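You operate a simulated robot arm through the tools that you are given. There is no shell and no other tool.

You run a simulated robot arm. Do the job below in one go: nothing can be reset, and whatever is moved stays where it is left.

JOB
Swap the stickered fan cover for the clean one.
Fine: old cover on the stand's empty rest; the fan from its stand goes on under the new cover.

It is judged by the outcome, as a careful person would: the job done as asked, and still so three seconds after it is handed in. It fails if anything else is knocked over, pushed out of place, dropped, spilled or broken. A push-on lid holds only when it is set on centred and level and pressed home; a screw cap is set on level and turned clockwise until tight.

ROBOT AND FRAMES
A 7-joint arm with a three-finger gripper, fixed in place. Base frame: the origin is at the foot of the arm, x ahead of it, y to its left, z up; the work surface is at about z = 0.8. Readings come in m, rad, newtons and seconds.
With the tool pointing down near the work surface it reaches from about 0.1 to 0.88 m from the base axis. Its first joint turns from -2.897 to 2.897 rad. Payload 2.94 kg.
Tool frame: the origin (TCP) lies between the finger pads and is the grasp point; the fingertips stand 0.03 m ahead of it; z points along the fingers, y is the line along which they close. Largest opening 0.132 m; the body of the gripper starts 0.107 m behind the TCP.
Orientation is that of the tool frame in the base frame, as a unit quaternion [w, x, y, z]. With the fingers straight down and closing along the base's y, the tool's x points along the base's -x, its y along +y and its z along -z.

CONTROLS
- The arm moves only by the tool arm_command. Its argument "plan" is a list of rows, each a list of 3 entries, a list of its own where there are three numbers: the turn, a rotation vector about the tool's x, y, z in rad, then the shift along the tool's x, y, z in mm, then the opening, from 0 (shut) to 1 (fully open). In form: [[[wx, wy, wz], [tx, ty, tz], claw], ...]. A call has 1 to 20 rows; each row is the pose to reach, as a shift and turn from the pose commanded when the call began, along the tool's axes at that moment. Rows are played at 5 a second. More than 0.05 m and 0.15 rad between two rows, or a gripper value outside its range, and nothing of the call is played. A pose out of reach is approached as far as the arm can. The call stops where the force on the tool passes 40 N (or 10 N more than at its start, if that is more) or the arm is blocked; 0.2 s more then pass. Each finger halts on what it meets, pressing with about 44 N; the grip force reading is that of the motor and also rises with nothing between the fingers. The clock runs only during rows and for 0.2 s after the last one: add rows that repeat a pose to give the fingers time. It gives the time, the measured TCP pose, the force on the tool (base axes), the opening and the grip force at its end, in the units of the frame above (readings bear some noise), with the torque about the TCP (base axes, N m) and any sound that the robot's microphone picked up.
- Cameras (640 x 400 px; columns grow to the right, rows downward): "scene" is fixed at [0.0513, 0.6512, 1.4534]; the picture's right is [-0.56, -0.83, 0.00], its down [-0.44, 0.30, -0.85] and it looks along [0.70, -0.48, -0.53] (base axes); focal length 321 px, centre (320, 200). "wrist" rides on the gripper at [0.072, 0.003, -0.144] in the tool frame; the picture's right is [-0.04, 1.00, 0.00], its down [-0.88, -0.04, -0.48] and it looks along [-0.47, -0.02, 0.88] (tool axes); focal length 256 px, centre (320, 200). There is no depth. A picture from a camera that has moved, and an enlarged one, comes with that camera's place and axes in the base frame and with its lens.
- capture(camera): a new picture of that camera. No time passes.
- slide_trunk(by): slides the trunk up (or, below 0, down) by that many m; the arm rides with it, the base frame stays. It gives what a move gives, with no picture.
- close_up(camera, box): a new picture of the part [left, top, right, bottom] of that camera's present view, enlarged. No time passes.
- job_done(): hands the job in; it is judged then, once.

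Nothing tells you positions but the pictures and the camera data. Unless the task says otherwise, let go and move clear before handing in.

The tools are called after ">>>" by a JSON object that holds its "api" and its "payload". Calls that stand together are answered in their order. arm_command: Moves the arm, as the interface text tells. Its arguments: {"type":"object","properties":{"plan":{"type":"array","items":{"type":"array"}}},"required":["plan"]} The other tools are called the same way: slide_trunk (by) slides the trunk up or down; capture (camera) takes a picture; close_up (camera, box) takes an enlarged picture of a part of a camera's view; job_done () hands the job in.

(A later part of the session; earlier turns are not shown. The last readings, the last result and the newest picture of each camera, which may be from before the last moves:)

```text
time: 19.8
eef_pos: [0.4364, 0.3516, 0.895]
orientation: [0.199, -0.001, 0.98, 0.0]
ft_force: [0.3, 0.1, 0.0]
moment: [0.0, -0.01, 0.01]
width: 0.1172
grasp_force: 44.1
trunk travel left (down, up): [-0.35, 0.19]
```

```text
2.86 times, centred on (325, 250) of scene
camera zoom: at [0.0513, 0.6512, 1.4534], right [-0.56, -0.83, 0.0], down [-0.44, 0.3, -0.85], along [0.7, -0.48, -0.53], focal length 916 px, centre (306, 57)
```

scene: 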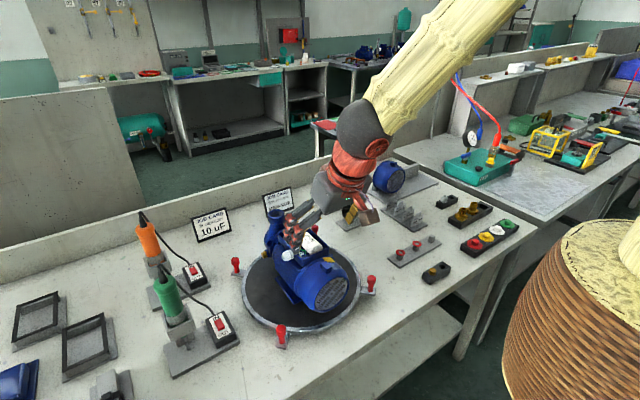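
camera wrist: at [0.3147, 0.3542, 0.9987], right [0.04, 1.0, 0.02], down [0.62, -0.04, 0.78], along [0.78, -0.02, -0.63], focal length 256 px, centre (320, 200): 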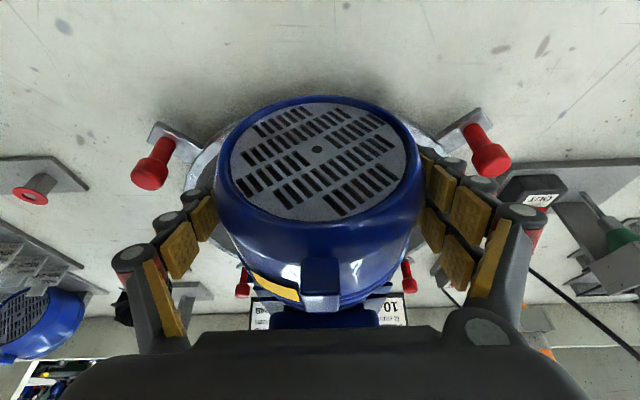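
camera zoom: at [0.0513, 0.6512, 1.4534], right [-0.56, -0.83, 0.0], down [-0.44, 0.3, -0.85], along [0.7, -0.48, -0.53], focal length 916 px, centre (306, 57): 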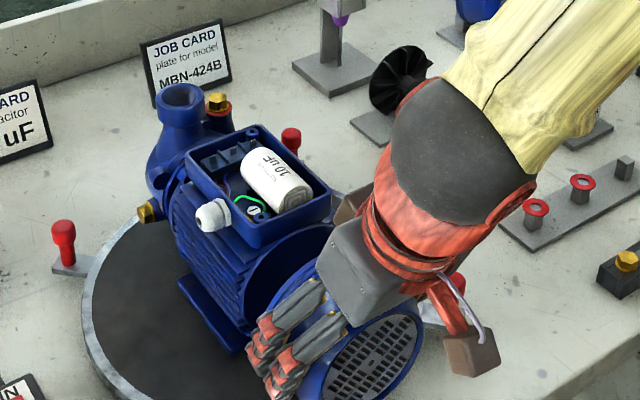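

The cover slid off freely. I'll continue pulling until it clears the shaft, then lift.

>>> {"api": "arm_command", "payload": {"plan": [[[0, 0, 0], [18.4, 0, -7.8], 0], [[0, 0, 0], [36.8, 0, -15.6], 0], [[0, 0, 0], [55.3, 0, -23.4], 0], [[0, 0, 0], [64.5, 0, -27.3], 0], [[0, 0, 0], [52.8, 0, -54.9], 0], [[0, 0, 0], [37.3, 0, -91.7], 0], [[0, 0, 0], [21.7, 0, -128.6], 0], [[0, 0, 0], [6.1, 0, -165.4], 0], [[0, 0, 0], [-5.6, 0, -193], 0], [[0, 0, 0], [-5.6, 0, -193], 0]]}}

>>> {"api": "capture", "payload": {"camera": "wrist"}}

>>> {"api": "close_up", "payload": {"camera": "scene", "box": [230, 120, 440, 330]}}

```text
time: 22.0
eef_pos: [0.3668, 0.3485, 1.0726]
orientation: [0.198, -0.001, 0.98, 0.0]
ft_force: [0.7, 0.2, -1.3]
moment: [0.0, -0.02, 0.0]
width: 0.1171
grasp_force: 44.0
trunk travel left (down, up): [-0.35, 0.19]
```

```text
taken
camera wrist: at [0.2461, 0.3514, 1.177], right [0.04, 1.0, 0.02], down [0.62, -0.04, 0.78], along [0.78, -0.02, -0.63], focal length 256 px, centre (320, 200)
```

wrist: 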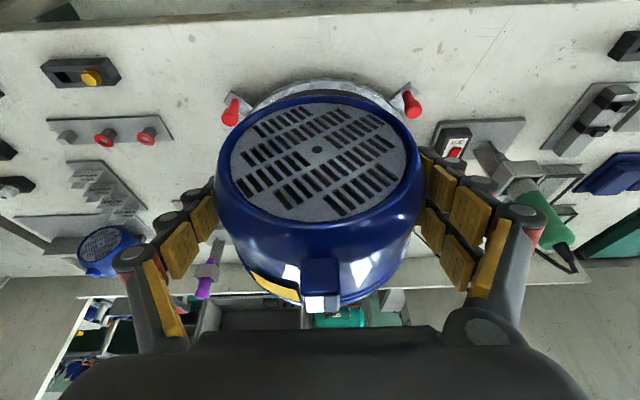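

```text
1.90 times, centred on (335, 225) of scene
camera zoom: at [0.0513, 0.6512, 1.4534], right [-0.56, -0.83, 0.0], down [-0.44, 0.3, -0.85], along [0.7, -0.48, -0.53], focal length 611 px, centre (291, 152)
```

zoom: 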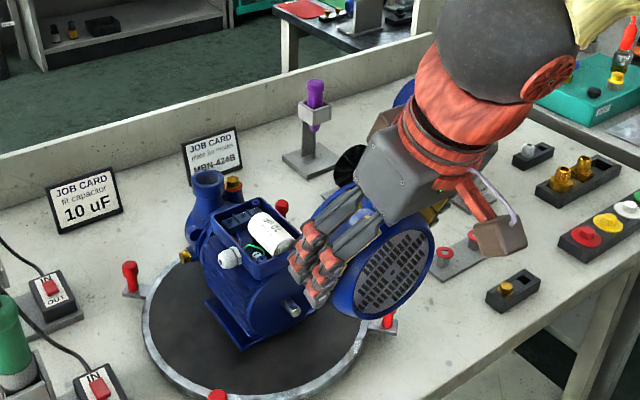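

The cover is held level and clear of the motor; the bare shaft stub is visible. Next I'll carry it over to a point in front of and above the empty rest.

>>> {"api": "arm_command", "payload": {"plan": [[[0, 0, 0], [-8, -19, 4], 0], [[0, 0, 0], [-25, -58, 12], 0], [[0, 0, 0], [-42, -97, 20.5], 0], [[0, 0, 0], [-58, -135, 28.7], 0], [[0, 0, 0], [-75, -174, 37], 0], [[0, 0, 0], [-91, -213, 45], 0], [[0, 0, 0], [-108, -251, 53], 0], [[0, 0, 0], [-125, -290, 61.5], 0], [[0, 0, 0], [-141, -329, 70], 0], [[0, 0, 0], [-158, -367, 78], 0], [[0, 0, 0], [-174, -406, 86], 0], [[0, 0, 0], [-191, -445, 94.5], 0], [[0, 0, 0], [-208, -484, 103], 0], [[0, 0, 0], [-224, -522, 111], 0], [[0, 0, 0], [-241, -561, 119], 0], [[0, 0, 0], [-258, -600, 127.5], 0], [[0, 0, 0], [-274, -638, 136], 0], [[0, 0, 0], [-290, -675, 144], 0], [[0, 0, 0], [-299, -696, 148], 0], [[0, 0, 0], [-299, -696, 148], 0]]}}

>>> {"api": "capture", "payload": {"camera": "wrist"}}

>>> {"api": "capture", "payload": {"camera": "scene"}}

```text
time: 26.2
eef_pos: [0.6999, -0.3475, 1.0546]
orientation: [0.198, -0.001, 0.98, -0.001]
ft_force: [0.9, -0.7, -2.1]
moment: [0.0, -0.01, -0.03]
width: 0.1171
grasp_force: 43.6
trunk travel left (down, up): [-0.35, 0.19]
```

```text
taken
camera wrist: at [0.5793, -0.3447, 1.1586], right [0.04, 1.0, 0.02], down [0.62, -0.04, 0.78], along [0.78, -0.02, -0.63], focal length 256 px, centre (320, 200)
```

wrist: 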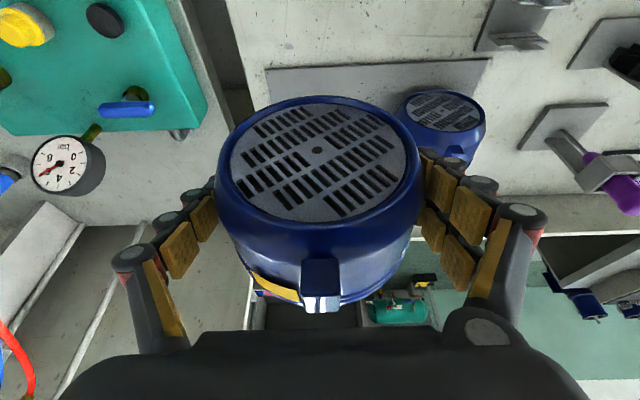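

```text
taken
```

scene: 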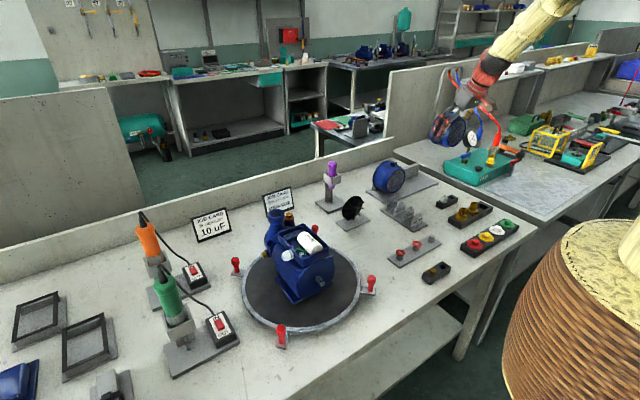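

>>> {"api": "close_up", "payload": {"camera": "wrist", "box": [390, 70, 500, 180]}}

>>> {"api": "close_up", "payload": {"camera": "scene", "box": [270, 220, 360, 310]}}

>>> {"api": "close_up", "payload": {"camera": "scene", "box": [360, 80, 520, 220]}}

```text
3.64 times, centred on (445, 125) of wrist
camera zoom: at [0.5793, -0.3447, 1.1586], right [0.04, 1.0, 0.02], down [0.62, -0.04, 0.78], along [0.78, -0.02, -0.63], focal length 931 px, centre (-134, 473)
```

zoom: 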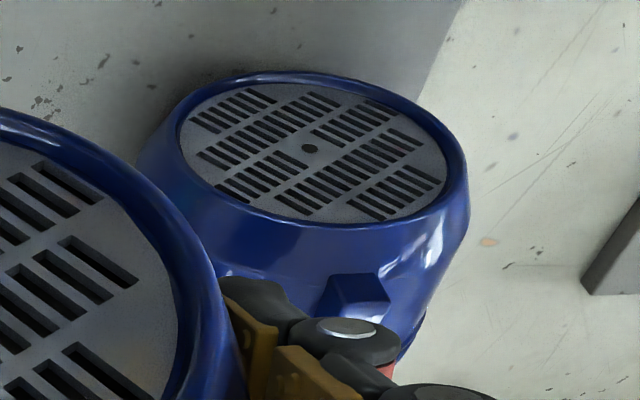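

```text
4.44 times, centred on (315, 265) of scene
camera zoom: at [0.0513, 0.6512, 1.4534], right [-0.56, -0.83, 0.0], down [-0.44, 0.3, -0.85], along [0.7, -0.48, -0.53], focal length 1425 px, centre (342, -89)
```

zoom: 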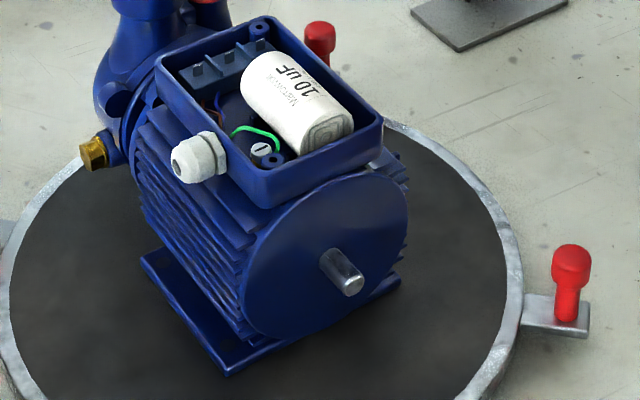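

```text
2.86 times, centred on (440, 150) of scene
camera zoom: at [0.0513, 0.6512, 1.4534], right [-0.56, -0.83, 0.0], down [-0.44, 0.3, -0.85], along [0.7, -0.48, -0.53], focal length 916 px, centre (-23, 343)
```

zoom: 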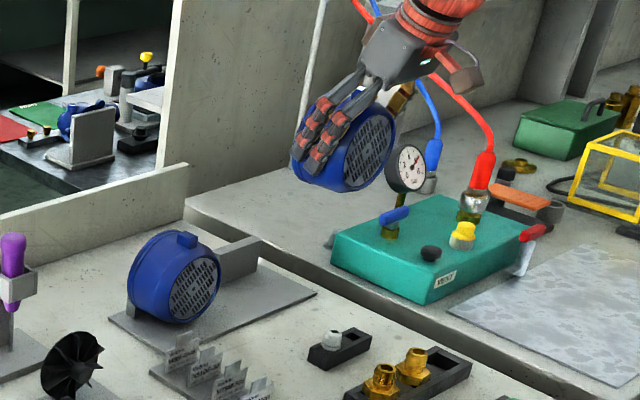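

The new cover's hole computes consistently to (0.770, −0.190, 0.866) from three views; the empty rest is 0.157 m further in −y. I'll bring the old cover in front of the empty rest, still high, and check.

>>> {"api": "arm_command", "payload": {"plan": [[[0, 0, 0], [-15, 0, 33], 0], [[0, 0, 0], [-30, -1, 67], 0], [[0, 0, 0], [-44.5, -1.5, 100], 0], [[0, 0, 0], [-37, -1.5, 118], 0], [[0, 0, 0], [-29, -1.5, 137], 0], [[0, 0, 0], [-21, -1.5, 155.5], 0], [[0, 0, 0], [-21, -1.5, 155.5], 0]]}}

>>> {"api": "capture", "payload": {"camera": "wrist"}}

>>> {"api": "close_up", "payload": {"camera": "scene", "box": [360, 110, 470, 220]}}

```text
time: 27.8
eef_pos: [0.7785, -0.3469, 0.9203]
orientation: [0.198, 0.001, 0.98, 0.0]
ft_force: [0.1, 0.3, -1.7]
moment: [0.01, 0.01, 0.0]
width: 0.1173
grasp_force: 43.7
trunk travel left (down, up): [-0.35, 0.19]
```

```text
taken
camera wrist: at [0.6575, -0.3422, 1.0234], right [0.04, 1.0, 0.02], down [0.62, -0.04, 0.78], along [0.78, -0.02, -0.62], focal length 256 px, centre (320, 200)
```

wrist: 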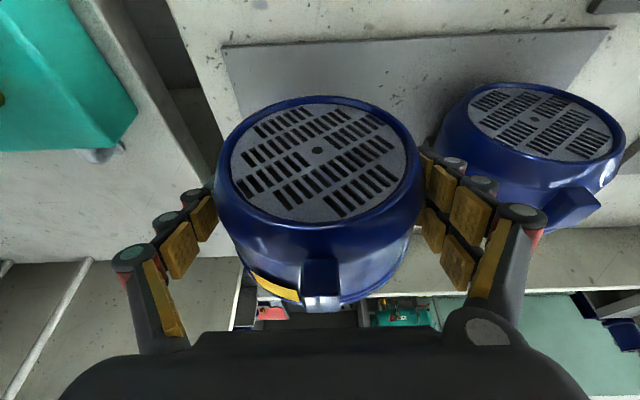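

```text
3.64 times, centred on (415, 165) of scene
camera zoom: at [0.0513, 0.6512, 1.4534], right [-0.56, -0.83, 0.0], down [-0.44, 0.3, -0.85], along [0.7, -0.48, -0.53], focal length 1166 px, centre (-26, 327)
```

zoom: 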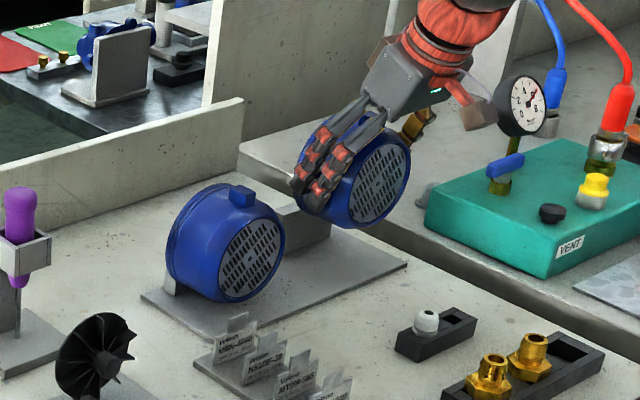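

Alignment looks good, with clearance to the neighbouring cover. I'll lower it in front of the block to near the plate.

>>> {"api": "arm_command", "payload": {"plan": [[[0, 0, 0], [5, -1, 12], 0], [[0, 0, 0], [10, -1, 24], 0], [[0, 0, 0], [14, -1, 33], 0], [[0, 0, 0], [16.5, -1, 39], 0], [[0, 0, 0], [18.7, -1, 44.2], 0], [[0, 0, 0], [18.7, -1, 44.2], 0]]}}

>>> {"api": "capture", "payload": {"camera": "wrist"}}

>>> {"api": "close_up", "payload": {"camera": "scene", "box": [360, 130, 460, 210]}}

```text
time: 29.2
eef_pos: [0.7797, -0.3455, 0.8719]
orientation: [0.199, 0.0, 0.98, 0.0]
ft_force: [-0.2, 0.6, -1.3]
moment: [0.02, -0.01, 0.0]
width: 0.1173
grasp_force: 43.9
trunk travel left (down, up): [-0.35, 0.19]
```

```text
taken
camera wrist: at [0.6573, -0.3435, 0.9754], right [0.04, 1.0, 0.02], down [0.62, -0.04, 0.78], along [0.78, -0.02, -0.63], focal length 256 px, centre (320, 200)
```

wrist: 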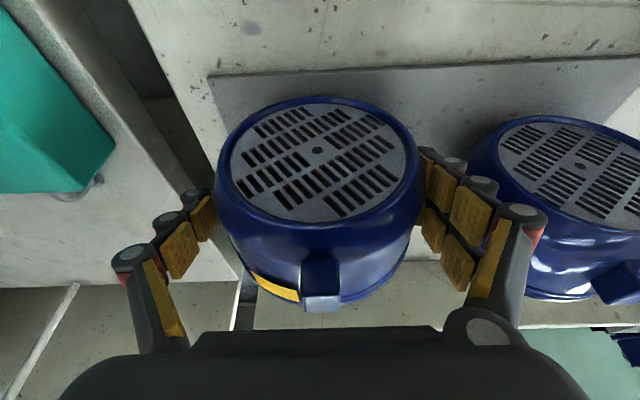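

```text
5.00 times, centred on (410, 170) of scene
camera zoom: at [0.0513, 0.6512, 1.4534], right [-0.56, -0.83, 0.0], down [-0.44, 0.3, -0.85], along [0.7, -0.48, -0.53], focal length 1603 px, centre (-130, 350)
```

zoom: 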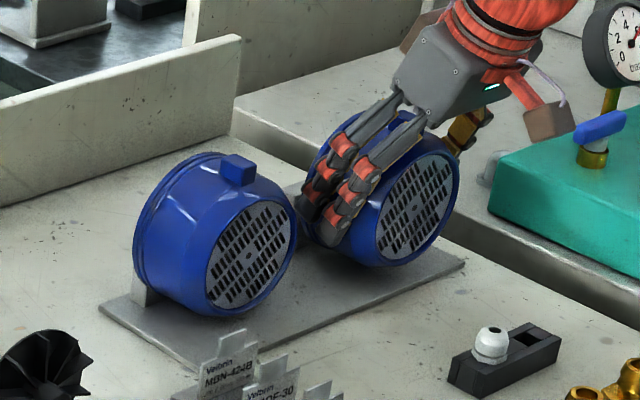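

The cover is just above the plate in front of the block, with no contact. I'll slide it toward the block in small steps, watching the force.

>>> {"api": "arm_command", "payload": {"plan": [[[0, 0, 0], [-3.7, -1, 1.5], 0], [[0, 0, 0], [-7.4, -2, 3.1], 0], [[0, 0, 0], [-11, -3, 4.7], 0], [[0, 0, 0], [-13.8, -3, 5.8], 0], [[0, 0, 0], [-13.8, -3, 5.8], 0]]}}

>>> {"api": "capture", "payload": {"camera": "wrist"}}

```text
time: 30.4
eef_pos: [0.795, -0.3497, 0.872]
orientation: [0.198, -0.002, 0.98, 0.001]
ft_force: [-0.4, -0.6, -0.9]
moment: [-0.03, -0.04, -0.01]
width: 0.1171
grasp_force: 43.8
trunk travel left (down, up): [-0.35, 0.19]
```

```text
taken
camera wrist: at [0.674, -0.347, 0.9753], right [0.04, 1.0, 0.02], down [0.62, -0.04, 0.78], along [0.78, -0.02, -0.63], focal length 256 px, centre (320, 200)
```

wrist: 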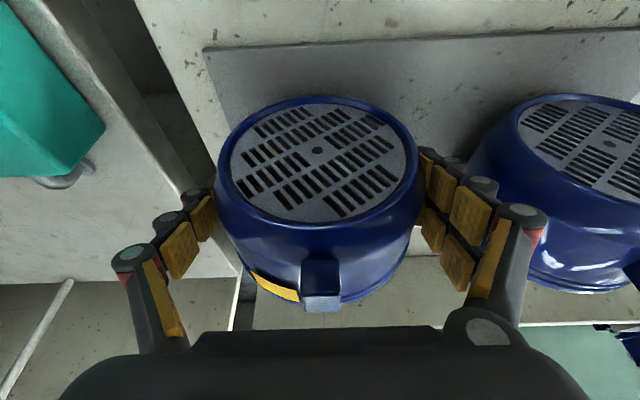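

>>> {"api": "arm_command", "payload": {"plan": [[[0, 0, 0], [-1.8, 0, 0.8], 0], [[0, 0, 0], [-3.7, 0, 1.6], 0], [[0, 0, 0], [-5.5, 0, 2.3], 0], [[0, 0, 0], [-8.3, 0, 3.5], 0], [[0, 0, 0], [-8.3, 0, 3.5], 0]]}}

>>> {"api": "capture", "payload": {"camera": "wrist"}}

>>> {"api": "close_up", "payload": {"camera": "scene", "box": [360, 130, 460, 210]}}

```text
time: 31.6
eef_pos: [0.8042, -0.3491, 0.8708]
orientation: [0.198, 0.0, 0.98, 0.0]
ft_force: [-0.6, 0.1, -1.0]
moment: [-0.03, 0.0, 0.04]
width: 0.1171
grasp_force: 43.5
trunk travel left (down, up): [-0.35, 0.19]
```

```text
taken
camera wrist: at [0.6826, -0.3468, 0.9749], right [0.04, 1.0, 0.02], down [0.62, -0.04, 0.78], along [0.78, -0.02, -0.63], focal length 256 px, centre (320, 200)
```

wrist: 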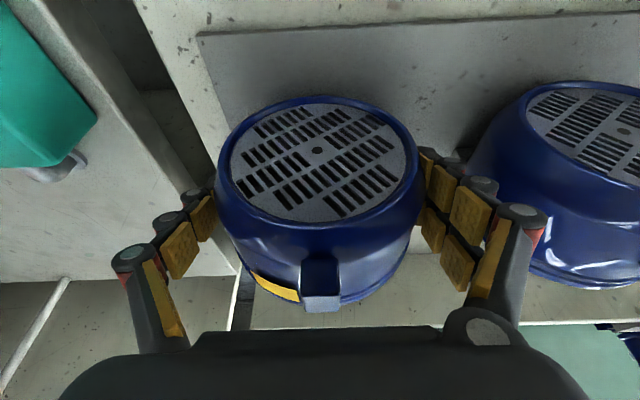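

```text
5.00 times, centred on (410, 170) of scene
camera zoom: at [0.0513, 0.6512, 1.4534], right [-0.56, -0.83, 0.0], down [-0.44, 0.3, -0.85], along [0.7, -0.48, -0.53], focal length 1603 px, centre (-130, 350)
```

zoom: 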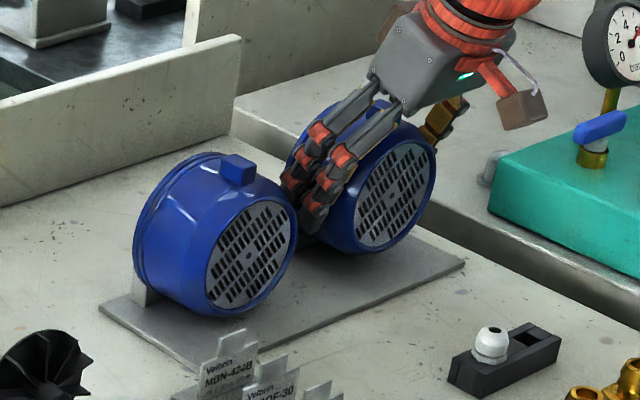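

No contact with the block at the matching depth. I'll lower in small steps until the cover rests.

>>> {"api": "arm_command", "payload": {"plan": [[[0, 0, 0], [0.6, 0, 1.4], 0], [[0, 0, 0], [1.2, 0, 2.8], 0], [[0, 0, 0], [1.75, 0, 4.1], 0], [[0, 0, 0], [1.75, 0, 4.1], 0]]}}

```text
time: 32.6
eef_pos: [0.8051, -0.3499, 0.8659]
orientation: [0.198, -0.001, 0.98, 0.0]
ft_force: [7.4, -0.8, -10.5]
moment: [-0.89, -0.12, 0.04]
width: 0.1171
grasp_force: 44.1
trunk travel left (down, up): [-0.35, 0.19]
```

>>> {"api": "capture", "payload": {"camera": "wrist"}}

>>> {"api": "close_up", "payload": {"camera": "scene", "box": [360, 130, 460, 210]}}

>>> {"api": "close_up", "payload": {"camera": "wrist", "box": [400, 90, 560, 300]}}

```text
taken
camera wrist: at [0.6835, -0.347, 0.9695], right [0.04, 1.0, 0.02], down [0.63, -0.04, 0.78], along [0.78, -0.02, -0.63], focal length 256 px, centre (320, 200)
```

wrist: 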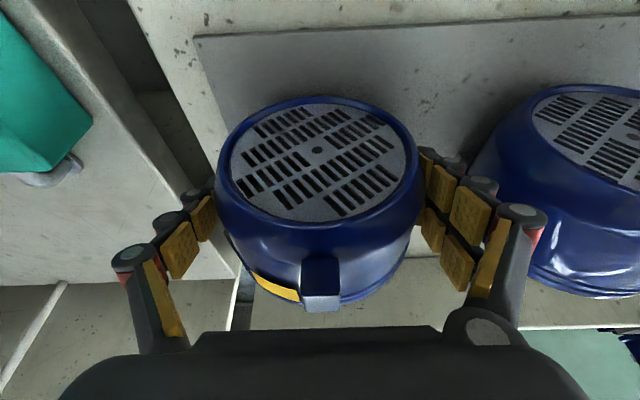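

```text
5.00 times, centred on (410, 170) of scene
camera zoom: at [0.0513, 0.6512, 1.4534], right [-0.56, -0.83, 0.0], down [-0.44, 0.3, -0.85], along [0.7, -0.48, -0.53], focal length 1603 px, centre (-130, 350)
```

zoom: 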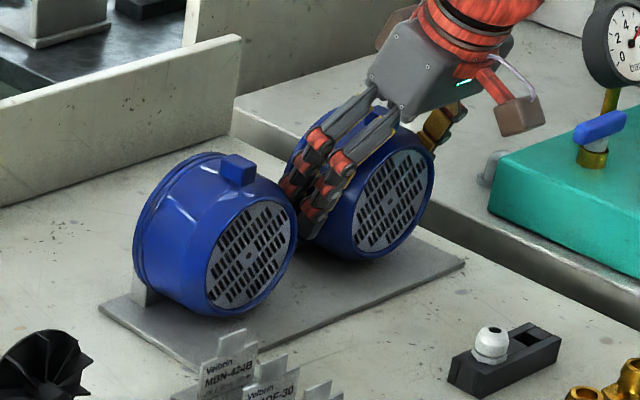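

```text
1.90 times, centred on (480, 195) of wrist
camera zoom: at [0.6835, -0.347, 0.9695], right [0.04, 1.0, 0.02], down [0.63, -0.04, 0.78], along [0.78, -0.02, -0.63], focal length 488 px, centre (15, 210)
```

zoom: 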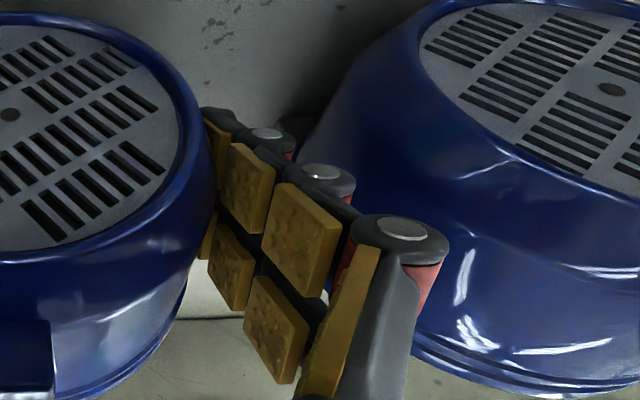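

The reading (pull forward and down, not a push up) suggests the rest is drawing the cover in. I'll follow it by a millimetre and see whether the force drops.

>>> {"api": "arm_command", "payload": {"plan": [[[0, 0, 0], [-0.5, 0, 1.3], 0], [[0, 0, 0], [-0.5, 0, 1.3], 0]]}}

```text
time: 33.2
eef_pos: [0.8054, -0.3483, 0.867]
orientation: [0.199, 0.0, 0.98, 0.0]
ft_force: [-0.1, 0.1, -0.8]
moment: [0.01, 0.01, -0.02]
width: 0.1174
grasp_force: 44.6
trunk travel left (down, up): [-0.35, 0.19]
```

>>> {"api": "arm_command", "payload": {"plan": [[[0, 0, 0], [0.4, 0, 0.9], 0], [[0, 0, 0], [0.4, 0, 0.9], 0]]}}

>>> {"api": "capture", "payload": {"camera": "wrist"}}

```text
time: 33.8
eef_pos: [0.8058, -0.3485, 0.8649]
orientation: [0.198, 0.001, 0.98, -0.001]
ft_force: [0.5, 0.1, -1.3]
moment: [0.01, 0.0, -0.01]
width: 0.1169
grasp_force: 43.9
trunk travel left (down, up): [-0.35, 0.19]
```

```text
taken
camera wrist: at [0.6837, -0.3468, 0.9688], right [0.04, 1.0, 0.02], down [0.62, -0.04, 0.78], along [0.78, -0.02, -0.63], focal length 256 px, centre (320, 200)
```

wrist: 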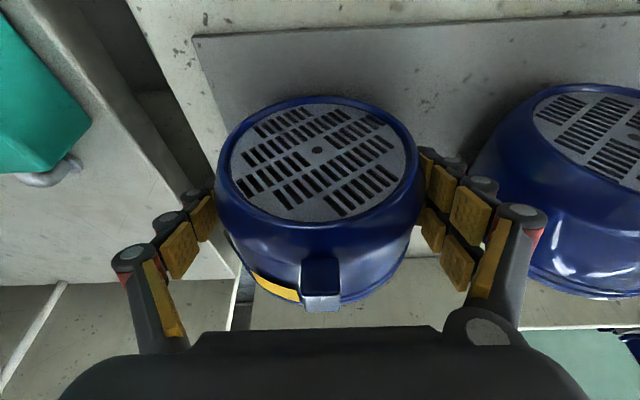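

>>> {"api": "close_up", "payload": {"camera": "wrist", "box": [540, 80, 640, 180]}}

>>> {"api": "close_up", "payload": {"camera": "wrist", "box": [270, 100, 370, 200]}}

>>> {"api": "close_up", "payload": {"camera": "scene", "box": [380, 150, 440, 200]}}

```text
4.00 times, centred on (590, 130) of wrist
camera zoom: at [0.6837, -0.3468, 0.9688], right [0.04, 1.0, 0.02], down [0.62, -0.04, 0.78], along [0.78, -0.02, -0.63], focal length 1024 px, centre (-760, 480)
```

zoom: 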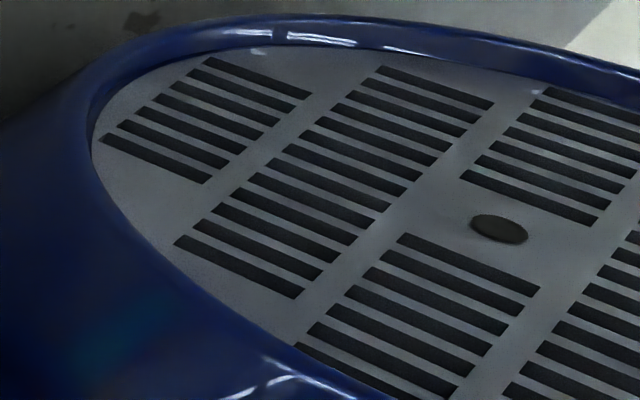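

```text
4.00 times, centred on (320, 150) of wrist
camera zoom: at [0.6837, -0.3468, 0.9688], right [0.04, 1.0, 0.02], down [0.62, -0.04, 0.78], along [0.78, -0.02, -0.63], focal length 1024 px, centre (320, 400)
```

zoom: 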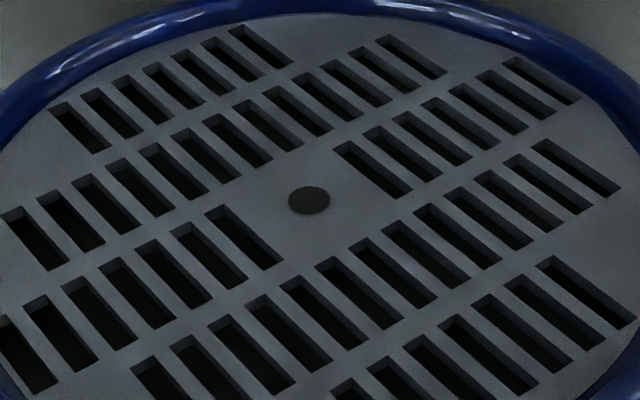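

```text
8.00 times, centred on (410, 175) of scene
camera zoom: at [0.0513, 0.6512, 1.4534], right [-0.56, -0.83, 0.0], down [-0.44, 0.3, -0.85], along [0.7, -0.48, -0.53], focal length 2565 px, centre (-400, 400)
```

zoom: 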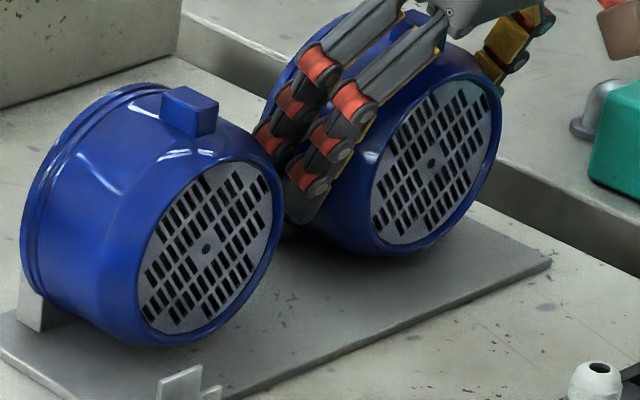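

Held cover's hole now sits at the same height and depth as the new cover's, but nothing supports it yet. I'll lower another millimetre or two and watch for contact.

>>> {"api": "arm_command", "payload": {"plan": [[[0, 0, 0], [0.4, 0, 0.9], 0], [[0, 0, 0], [0.4, 0, 0.9], 0]]}}

>>> {"api": "arm_command", "payload": {"plan": [[[0, 0, 0], [0.4, 0, 0.9], 0], [[0, 0, 0], [0.4, 0, 0.9], 0]]}}

```text
time: 34.4
eef_pos: [0.8053, -0.3491, 0.8639]
orientation: [0.198, 0.0, 0.98, 0.0]
ft_force: [0.0, -0.2, 0.2]
moment: [0.01, 0.02, -0.01]
width: 0.1172
grasp_force: 44.0
trunk travel left (down, up): [-0.35, 0.19]
```

```text
time: 35.0
eef_pos: [0.8055, -0.3504, 0.8652]
orientation: [0.199, -0.001, 0.98, 0.0]
ft_force: [-1.9, -0.8, 5.0]
moment: [0.02, 0.31, -0.02]
width: 0.1174
grasp_force: 43.7
trunk travel left (down, up): [-0.35, 0.19]
```

Light contact with the plate (about 5 N upward). I'll release slowly and check that it stays.

>>> {"api": "arm_command", "payload": {"plan": [[[0, 0, 0], [0, 0, 0], 0.9], [[0, 0, 0], [0, 0, 0], 0.95], [[0, 0, 0], [0, 0, 0], 1.0], [[0, 0, 0], [0, 0, 0], 1.0], [[0, 0, 0], [0, 0, 0], 1.0]]}}

>>> {"api": "capture", "payload": {"camera": "wrist"}}

>>> {"api": "close_up", "payload": {"camera": "scene", "box": [360, 140, 440, 200]}}

```text
time: 36.2
eef_pos: [0.8054, -0.3497, 0.863]
orientation: [0.199, 0.0, 0.98, 0.0]
ft_force: [-0.2, 0.2, -0.4]
moment: [0.0, 0.02, -0.01]
width: 0.1322
grasp_force: 0.1
trunk travel left (down, up): [-0.35, 0.19]
```

```text
taken
camera wrist: at [0.6838, -0.3467, 0.9675], right [0.04, 1.0, 0.02], down [0.62, -0.04, 0.78], along [0.78, -0.02, -0.63], focal length 256 px, centre (320, 200)
```

wrist: 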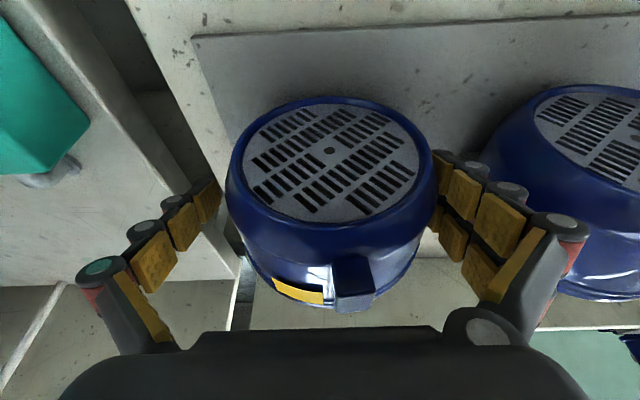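

```text
6.67 times, centred on (400, 170) of scene
camera zoom: at [0.0513, 0.6512, 1.4534], right [-0.56, -0.83, 0.0], down [-0.44, 0.3, -0.85], along [0.7, -0.48, -0.53], focal length 2138 px, centre (-213, 400)
```

zoom: 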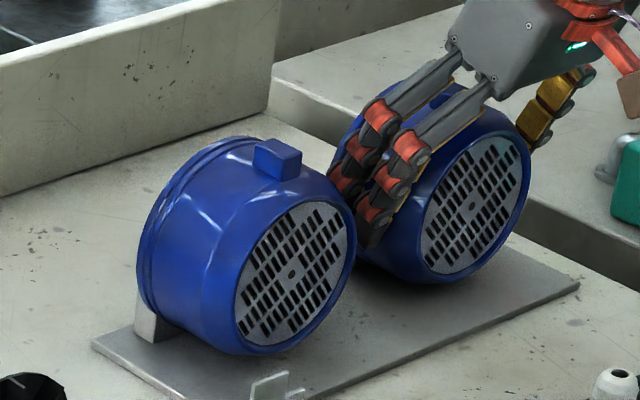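

After release the cover rolled about 6 mm toward the right finger, so it isn't held yet. I'll re-grip it and lift slightly, then look again at how it should seat.

>>> {"api": "arm_command", "payload": {"plan": [[[0, 0, 0], [0, 0, 0], 0.9], [[0, 0, 0], [0, 0, 0], 0.85], [[0, 0, 0], [0, 0, 0], 0.5], [[0, 0, 0], [0, 0, 0], 0], [[0, 0, 0], [0, 0, 0], 0], [[0, 0, 0], [-0.8, 0, -1.8], 0], [[0, 0, 0], [-1.6, 0, -3.7], 0], [[0, 0, 0], [-3.1, 0, -7.4], 0], [[0, 0, 0], [-3.1, 0, -7.4], 0]]}}

>>> {"api": "capture", "payload": {"camera": "wrist"}}

```text
time: 38.2
eef_pos: [0.8051, -0.3491, 0.8719]
orientation: [0.198, 0.001, 0.98, 0.0]
ft_force: [0.1, -0.2, -2.5]
moment: [-0.01, -0.03, -0.03]
width: 0.1175
grasp_force: 44.0
trunk travel left (down, up): [-0.35, 0.19]
```

```text
taken
camera wrist: at [0.6835, -0.3464, 0.975], right [0.04, 1.0, 0.02], down [0.62, -0.04, 0.78], along [0.78, -0.02, -0.63], focal length 256 px, centre (320, 200)
```

wrist: 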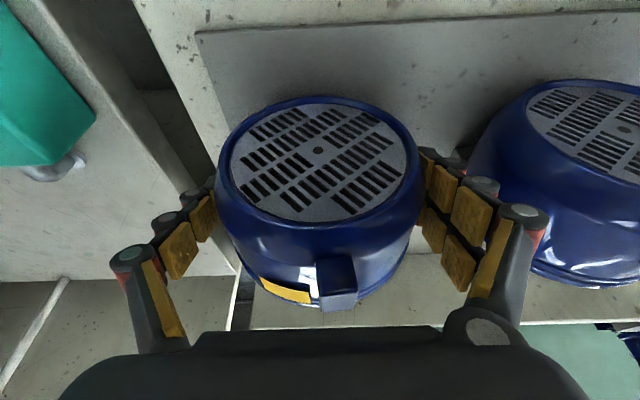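

The cover is re-gripped, rolled by about 0.1 rad. I'll correct the roll and then step down a millimetre at a time, reading force each time to find where the rest takes hold.

>>> {"api": "arm_command", "payload": {"plan": [[[-0.05, 0, 0.021], [0, 0, 0], 0], [[-0.101, 0, 0.043], [0, 0, 0], 0], [[-0.101, 0, 0.043], [0, 0, 0], 0]]}}

>>> {"api": "capture", "payload": {"camera": "wrist"}}

>>> {"api": "close_up", "payload": {"camera": "scene", "box": [360, 140, 440, 200]}}

```text
time: 39.0
eef_pos: [0.8046, -0.3495, 0.8715]
orientation: [0.198, 0.01, 0.979, 0.055]
ft_force: [0.7, 0.4, -0.7]
moment: [0.0, 0.0, -0.02]
width: 0.1178
grasp_force: 43.7
trunk travel left (down, up): [-0.35, 0.19]
```

```text
taken
camera wrist: at [0.6833, -0.3582, 0.9748], right [0.04, 0.99, 0.13], down [0.62, -0.12, 0.77], along [0.78, 0.05, -0.62], focal length 256 px, centre (320, 200)
```

wrist: 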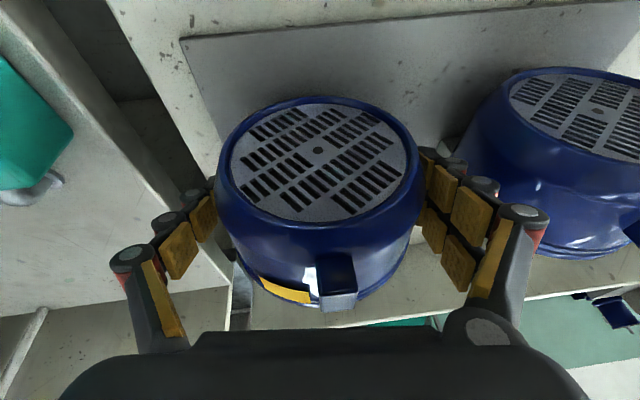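

```text
6.67 times, centred on (400, 170) of scene
camera zoom: at [0.0513, 0.6512, 1.4534], right [-0.56, -0.83, 0.0], down [-0.44, 0.3, -0.85], along [0.7, -0.48, -0.53], focal length 2138 px, centre (-213, 400)
```

zoom: 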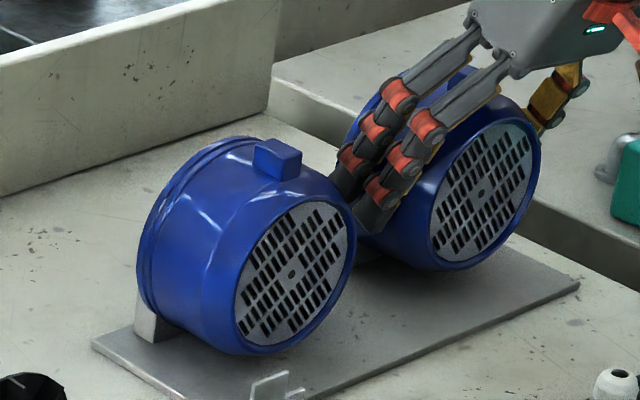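

>>> {"api": "arm_command", "payload": {"plan": [[[0, 0, 0], [0.58, -0.16, 1.37], 0], [[0, 0, 0], [0.58, -0.16, 1.37], 0]]}}

>>> {"api": "arm_command", "payload": {"plan": [[[0, 0, 0], [0.39, -0.11, 0.91], 0], [[0, 0, 0], [0.39, -0.11, 0.91], 0]]}}

>>> {"api": "arm_command", "payload": {"plan": [[[0, 0, 0], [0.39, -0.11, 0.91], 0], [[0, 0, 0], [0.39, -0.11, 0.91], 0]]}}

>>> {"api": "arm_command", "payload": {"plan": [[[0, 0, 0], [0.39, -0.11, 0.91], 0], [[0, 0, 0], [0.39, -0.11, 0.91], 0]]}}

```text
time: 39.6
eef_pos: [0.8048, -0.3502, 0.869]
orientation: [0.198, 0.01, 0.979, 0.054]
ft_force: [0.6, 0.4, -2.4]
moment: [0.01, -0.01, 0.01]
width: 0.1179
grasp_force: 43.5
trunk travel left (down, up): [-0.35, 0.19]
```

```text
time: 40.2
eef_pos: [0.8052, -0.3491, 0.8681]
orientation: [0.198, 0.01, 0.979, 0.053]
ft_force: [-0.2, 0.2, -1.3]
moment: [0.03, 0.0, 0.01]
width: 0.1181
grasp_force: 44.0
trunk travel left (down, up): [-0.35, 0.19]
```

```text
time: 40.8
eef_pos: [0.8038, -0.35, 0.8683]
orientation: [0.199, 0.01, 0.979, 0.054]
ft_force: [-0.8, -0.2, -2.4]
moment: [0.0, 0.02, 0.03]
width: 0.1177
grasp_force: 44.1
trunk travel left (down, up): [-0.35, 0.19]
```

```text
time: 41.4
eef_pos: [0.8042, -0.3496, 0.866]
orientation: [0.198, 0.01, 0.979, 0.053]
ft_force: [0.5, -0.6, -1.4]
moment: [0.01, -0.02, -0.01]
width: 0.1178
grasp_force: 43.8
trunk travel left (down, up): [-0.35, 0.19]
```

>>> {"api": "arm_command", "payload": {"plan": [[[0, 0, 0], [0.39, -0.11, 0.91], 0], [[0, 0, 0], [0.39, -0.11, 0.91], 0]]}}

>>> {"api": "arm_command", "payload": {"plan": [[[0, 0, 0], [0.39, -0.11, 0.91], 0], [[0, 0, 0], [0.39, -0.11, 0.91], 0]]}}

>>> {"api": "close_up", "payload": {"camera": "scene", "box": [360, 140, 440, 200]}}

```text
time: 42.0
eef_pos: [0.8046, -0.3494, 0.8642]
orientation: [0.199, 0.011, 0.979, 0.053]
ft_force: [0.0, 0.1, -0.5]
moment: [0.0, -0.02, 0.01]
width: 0.1177
grasp_force: 44.1
trunk travel left (down, up): [-0.35, 0.19]
```

```text
time: 42.6
eef_pos: [0.8037, -0.3492, 0.8656]
orientation: [0.199, 0.011, 0.978, 0.053]
ft_force: [-0.5, 0.0, -1.9]
moment: [0.01, -0.01, 0.01]
width: 0.118
grasp_force: 44.4
trunk travel left (down, up): [-0.35, 0.19]
```

```text
6.67 times, centred on (400, 170) of scene
camera zoom: at [0.0513, 0.6512, 1.4534], right [-0.56, -0.83, 0.0], down [-0.44, 0.3, -0.85], along [0.7, -0.48, -0.53], focal length 2138 px, centre (-213, 400)
```

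zoom: 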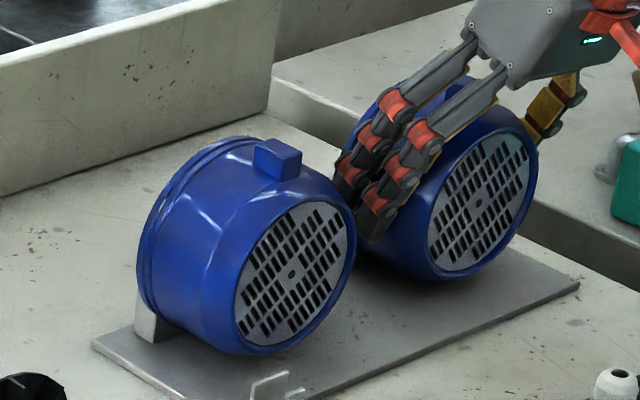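

The held cover is now at the same height as the new one and unsupported, so the new cover must be held at its seat rather than lying on the plate. I'll press forward (+x) gently to look for a "home" position.

>>> {"api": "arm_command", "payload": {"plan": [[[0, 0, 0], [-0.92, 0, 0.39], 0], [[0, 0, 0], [-0.92, 0, 0.39], 0]]}}

>>> {"api": "arm_command", "payload": {"plan": [[[0, 0, 0], [-0.92, 0, 0.39], 0], [[0, 0, 0], [-0.92, 0, 0.39], 0]]}}

>>> {"api": "arm_command", "payload": {"plan": [[[0, 0, 0], [-0.92, 0, 0.39], 0], [[0, 0, 0], [-0.92, 0, 0.39], 0]]}}

```text
time: 43.2
eef_pos: [0.8038, -0.3491, 0.8649]
orientation: [0.197, 0.011, 0.979, 0.054]
ft_force: [-1.5, 0.6, -0.9]
moment: [-0.01, -0.02, 0.03]
width: 0.1176
grasp_force: 43.6
trunk travel left (down, up): [-0.35, 0.19]
```

```text
time: 43.8
eef_pos: [0.8051, -0.3502, 0.8647]
orientation: [0.198, 0.011, 0.979, 0.055]
ft_force: [-7.1, 0.7, 0.3]
moment: [-0.02, 0.06, 0.28]
width: 0.1176
grasp_force: 43.7
trunk travel left (down, up): [-0.35, 0.19]
```

```text
time: 44.4
eef_pos: [0.8054, -0.3489, 0.8654]
orientation: [0.199, 0.01, 0.978, 0.055]
ft_force: [-16.7, -0.3, 0.7]
moment: [-0.08, 0.15, 0.66]
width: 0.1178
grasp_force: 44.1
trunk travel left (down, up): [-0.35, 0.19]
```

Contact: the cover butts against the block at TCP x≈0.805, but only on its +y side (Mz > 0), so it's slightly skewed. I'll yaw it by a small amount to square it up.

>>> {"api": "arm_command", "payload": {"plan": [[[-0.0078, 0.0022, -0.0184], [0, 0, 0], 0], [[-0.0078, 0.0022, -0.0184], [0, 0, 0], 0]]}}

>>> {"api": "arm_command", "payload": {"plan": [[[-0.0078, 0.0022, -0.0184], [0, 0, 0], 0], [[-0.0078, 0.0022, -0.0184], [0, 0, 0], 0]]}}

```text
time: 45.0
eef_pos: [0.8045, -0.3496, 0.8644]
orientation: [0.197, 0.002, 0.979, 0.056]
ft_force: [-23.6, -0.7, 0.9]
moment: [0.0, 0.27, -1.07]
width: 0.1178
grasp_force: 43.5
trunk travel left (down, up): [-0.35, 0.19]
```

```text
time: 45.6
eef_pos: [0.8047, -0.3497, 0.865]
orientation: [0.197, -0.009, 0.979, 0.059]
ft_force: [-27.9, -1.8, -2.2]
moment: [-0.02, 0.37, -1.25]
width: 0.1182
grasp_force: 43.7
trunk travel left (down, up): [-0.35, 0.19]
```

>>> {"api": "arm_command", "payload": {"plan": [[[0.0125, -0.0035, 0.0294], [0, 0, 0], 0], [[0.0125, -0.0035, 0.0294], [0, 0, 0], 0]]}}

>>> {"api": "arm_command", "payload": {"plan": [[[0, 0, 0], [-0.92, 0, 0.39], 0], [[0, 0, 0], [-0.92, 0, 0.39], 0]]}}

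```text
time: 46.2
eef_pos: [0.8068, -0.3496, 0.8647]
orientation: [0.197, 0.006, 0.979, 0.055]
ft_force: [-24.7, 1.0, -5.4]
moment: [-0.09, 0.26, 0.07]
width: 0.1178
grasp_force: 43.6
trunk travel left (down, up): [-0.35, 0.19]
```

```text
time: 46.8
eef_pos: [0.8058, -0.3497, 0.8642]
orientation: [0.198, 0.006, 0.979, 0.056]
ft_force: [-28.6, 2.0, -5.1]
moment: [0.04, 0.23, -0.02]
width: 0.1176
grasp_force: 44.3
trunk travel left (down, up): [-0.35, 0.19]
```

Squared up and pressed with about 28 N. I'll ease back in small steps to see whether it is now held.

>>> {"api": "arm_command", "payload": {"plan": [[[0, 0, 0], [1.8, 0, -0.8], 0], [[0, 0, 0], [3.7, 0, -1.6], 0], [[0, 0, 0], [3.7, 0, -1.6], 0]]}}

>>> {"api": "arm_command", "payload": {"plan": [[[0, 0, 0], [0.92, 0, -0.39], 0], [[0, 0, 0], [0.92, 0, -0.39], 0]]}}

```text
time: 47.6
eef_pos: [0.8067, -0.3507, 0.8661]
orientation: [0.2, 0.007, 0.978, 0.053]
ft_force: [-8.0, 2.1, -1.5]
moment: [0.07, 0.37, -0.07]
width: 0.118
grasp_force: 43.4
trunk travel left (down, up): [-0.35, 0.19]
```

```text
time: 48.2
eef_pos: [0.8056, -0.3503, 0.8665]
orientation: [0.199, 0.006, 0.979, 0.055]
ft_force: [0.6, 0.7, -1.9]
moment: [0.01, -0.01, -0.04]
width: 0.118
grasp_force: 44.2
trunk travel left (down, up): [-0.35, 0.19]
```

Not gripped by anything yet when easing back. I'll press home lightly again at this height and release while seated, then look.

>>> {"api": "arm_command", "payload": {"plan": [[[0, 0, 0], [-1.2, 0, 0.5], 0], [[0, 0, 0], [-2.3, 0, 1.0], 0], [[0, 0, 0], [-2.3, 0, 1.0], 0]]}}

>>> {"api": "arm_command", "payload": {"plan": [[[0, 0, 0], [0, 0, 0], 0.92], [[0, 0, 0], [0, 0, 0], 0.92], [[0, 0, 0], [0, 0, 0], 0.92]]}}

>>> {"api": "capture", "payload": {"camera": "wrist"}}

>>> {"api": "close_up", "payload": {"camera": "scene", "box": [360, 140, 440, 200]}}

```text
time: 49.0
eef_pos: [0.8066, -0.3511, 0.8643]
orientation: [0.197, 0.007, 0.979, 0.055]
ft_force: [-2.7, -1.0, 0.0]
moment: [0.0, 0.01, -0.09]
width: 0.1179
grasp_force: 44.5
trunk travel left (down, up): [-0.35, 0.19]
```

```text
time: 49.8
eef_pos: [0.8068, -0.3496, 0.8654]
orientation: [0.198, 0.008, 0.979, 0.054]
ft_force: [0.0, 0.3, 0.0]
moment: [0.0, -0.01, 0.02]
width: 0.1214
grasp_force: 0.0
trunk travel left (down, up): [-0.35, 0.19]
```

```text
taken
camera wrist: at [0.6856, -0.3593, 0.9683], right [0.03, 0.99, 0.13], down [0.63, -0.12, 0.77], along [0.78, 0.05, -0.62], focal length 256 px, centre (320, 200)
```

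wrist: 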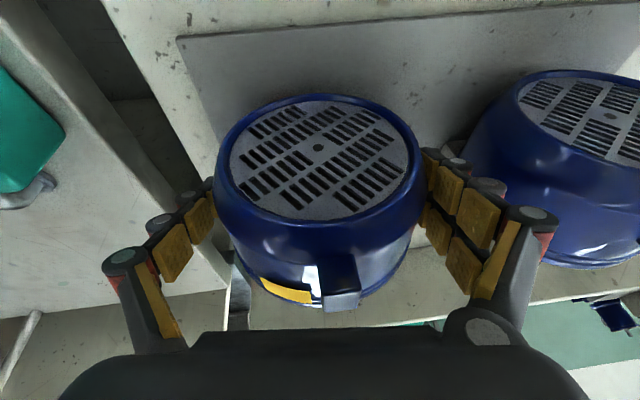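

```text
6.67 times, centred on (400, 170) of scene
camera zoom: at [0.0513, 0.6512, 1.4534], right [-0.56, -0.83, 0.0], down [-0.44, 0.3, -0.85], along [0.7, -0.48, -0.53], focal length 2138 px, centre (-213, 400)
```

zoom: 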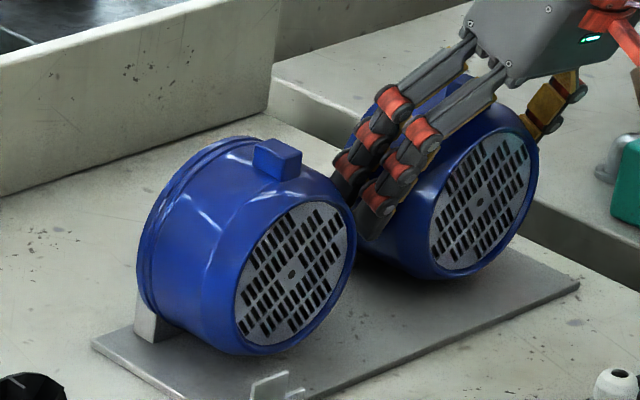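

>>> {"api": "close_up", "payload": {"camera": "wrist", "box": [190, 130, 270, 230]}}

>>> {"api": "close_up", "payload": {"camera": "wrist", "box": [380, 130, 460, 230]}}

```text
4.00 times, centred on (230, 180) of wrist
camera zoom: at [0.6856, -0.3593, 0.9683], right [0.03, 0.99, 0.13], down [0.63, -0.12, 0.77], along [0.78, 0.05, -0.62], focal length 1024 px, centre (680, 280)
```

zoom: 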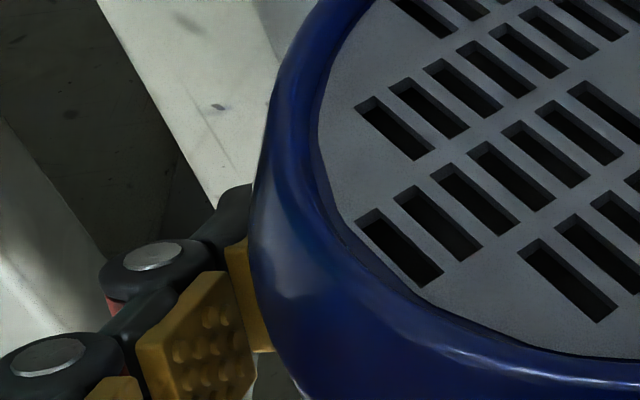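

```text
4.00 times, centred on (420, 180) of wrist
camera zoom: at [0.6856, -0.3593, 0.9683], right [0.03, 0.99, 0.13], down [0.63, -0.12, 0.77], along [0.78, 0.05, -0.62], focal length 1024 px, centre (-80, 280)
```

zoom: 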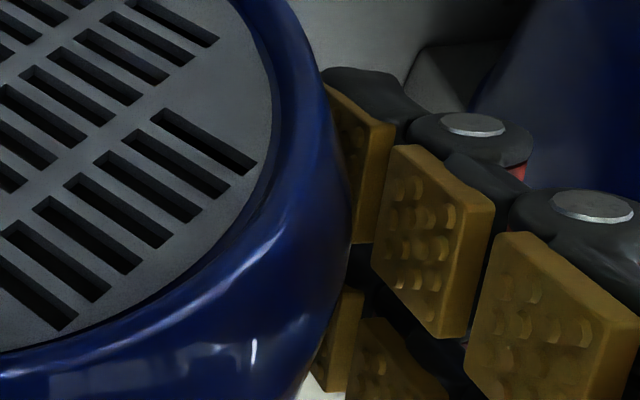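

The cover has barely moved with the fingers 2 mm clear. I'll keep opening gradually and watch.

>>> {"api": "arm_command", "payload": {"plan": [[[0, 0, 0], [0, 0, 0], 0.96], [[0, 0, 0], [0, 0, 0], 0.96], [[0, 0, 0], [0, 0, 0], 0.96]]}}

>>> {"api": "capture", "payload": {"camera": "wrist"}}

>>> {"api": "arm_command", "payload": {"plan": [[[0, 0, 0], [0, 0, 0], 1.0], [[0, 0, 0], [0, 0, 0], 1.0], [[0, 0, 0], [0, 0, 0], 1.0]]}}

>>> {"api": "capture", "payload": {"camera": "wrist"}}

```text
time: 50.6
eef_pos: [0.8066, -0.3503, 0.8652]
orientation: [0.197, 0.007, 0.979, 0.055]
ft_force: [0.4, -0.1, 0.4]
moment: [0.02, -0.01, 0.03]
width: 0.127
grasp_force: 0.0
trunk travel left (down, up): [-0.35, 0.19]
```

```text
taken
camera wrist: at [0.6856, -0.3593, 0.9684], right [0.03, 0.99, 0.13], down [0.63, -0.12, 0.77], along [0.78, 0.05, -0.62], focal length 256 px, centre (320, 200)
```

wrist: 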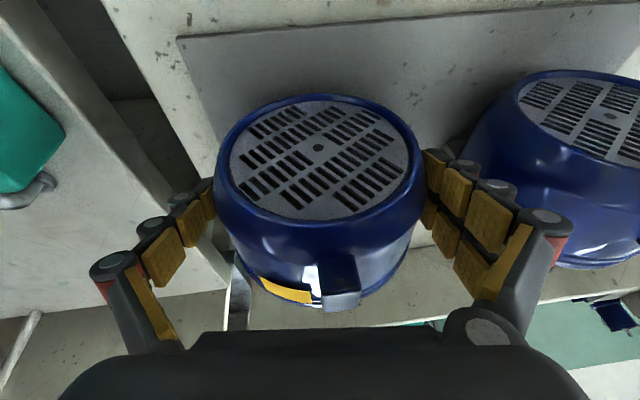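

```text
time: 51.4
eef_pos: [0.8076, -0.35, 0.8643]
orientation: [0.199, 0.007, 0.979, 0.054]
ft_force: [0.3, -0.1, -0.3]
moment: [-0.02, -0.01, -0.02]
width: 0.132
grasp_force: 0.0
trunk travel left (down, up): [-0.35, 0.19]
```

```text
taken
camera wrist: at [0.6856, -0.3593, 0.9684], right [0.03, 0.99, 0.13], down [0.63, -0.12, 0.77], along [0.78, 0.05, -0.62], focal length 256 px, centre (320, 200)
```

wrist: 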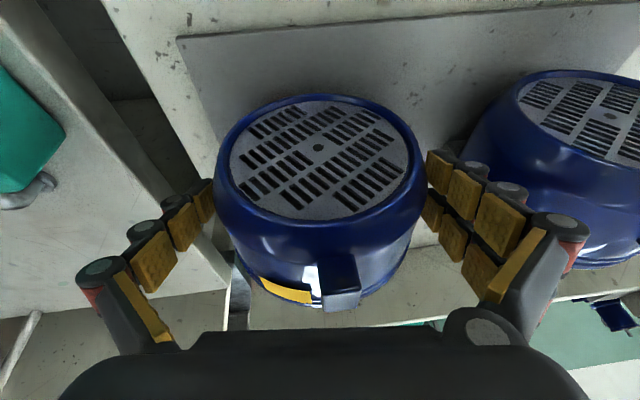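

The cover stays put with the fingers fully open, so it is seated on the rest. I'll retract along the finger direction and square the tool back up.

>>> {"api": "arm_command", "payload": {"plan": [[[0, 0, 0], [0, 0, -20], 1], [[0, 0, 0], [0, 0, -45], 1], [[0, 0, 0], [0, 0, -80], 1], [[0, 0, 0], [0, 0, -120], 1], [[0, 0, 0], [0, 0, -150], 1], [[0.05, 0, -0.018], [0, 0, -160], 1], [[0.104, 0, -0.036], [0, 0, -160], 1], [[0.104, 0, -0.036], [0, 0, -160], 1]]}}

>>> {"api": "capture", "payload": {"camera": "wrist"}}

>>> {"api": "close_up", "payload": {"camera": "scene", "box": [360, 130, 460, 210]}}

```text
time: 53.2
eef_pos: [0.7446, -0.3673, 1.0112]
orientation: [0.199, -0.001, 0.98, -0.001]
ft_force: [-0.3, -0.4, 0.0]
moment: [0.01, -0.01, -0.01]
width: 0.1319
grasp_force: 0.1
trunk travel left (down, up): [-0.35, 0.19]
```

```text
taken
camera wrist: at [0.623, -0.3641, 1.1161], right [0.04, 1.0, 0.02], down [0.62, -0.04, 0.78], along [0.78, -0.02, -0.63], focal length 256 px, centre (320, 200)
```

wrist: 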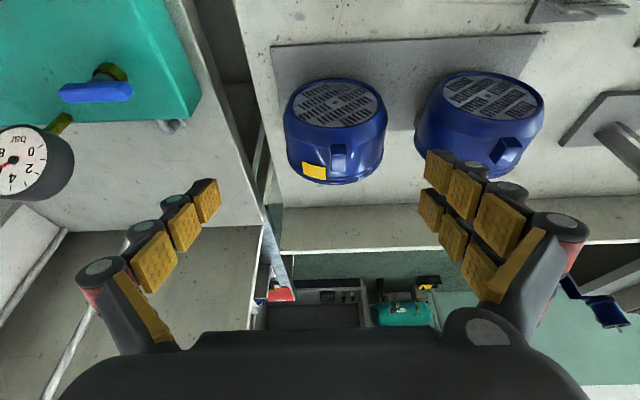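

```text
5.00 times, centred on (410, 170) of scene
camera zoom: at [0.0513, 0.6512, 1.4534], right [-0.56, -0.83, 0.0], down [-0.44, 0.3, -0.85], along [0.7, -0.48, -0.53], focal length 1603 px, centre (-130, 350)
```

zoom: 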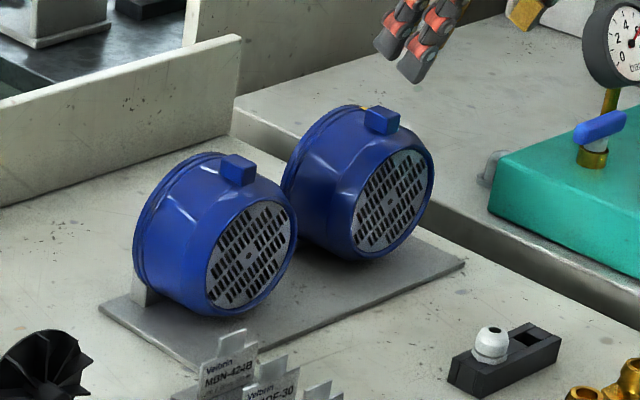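

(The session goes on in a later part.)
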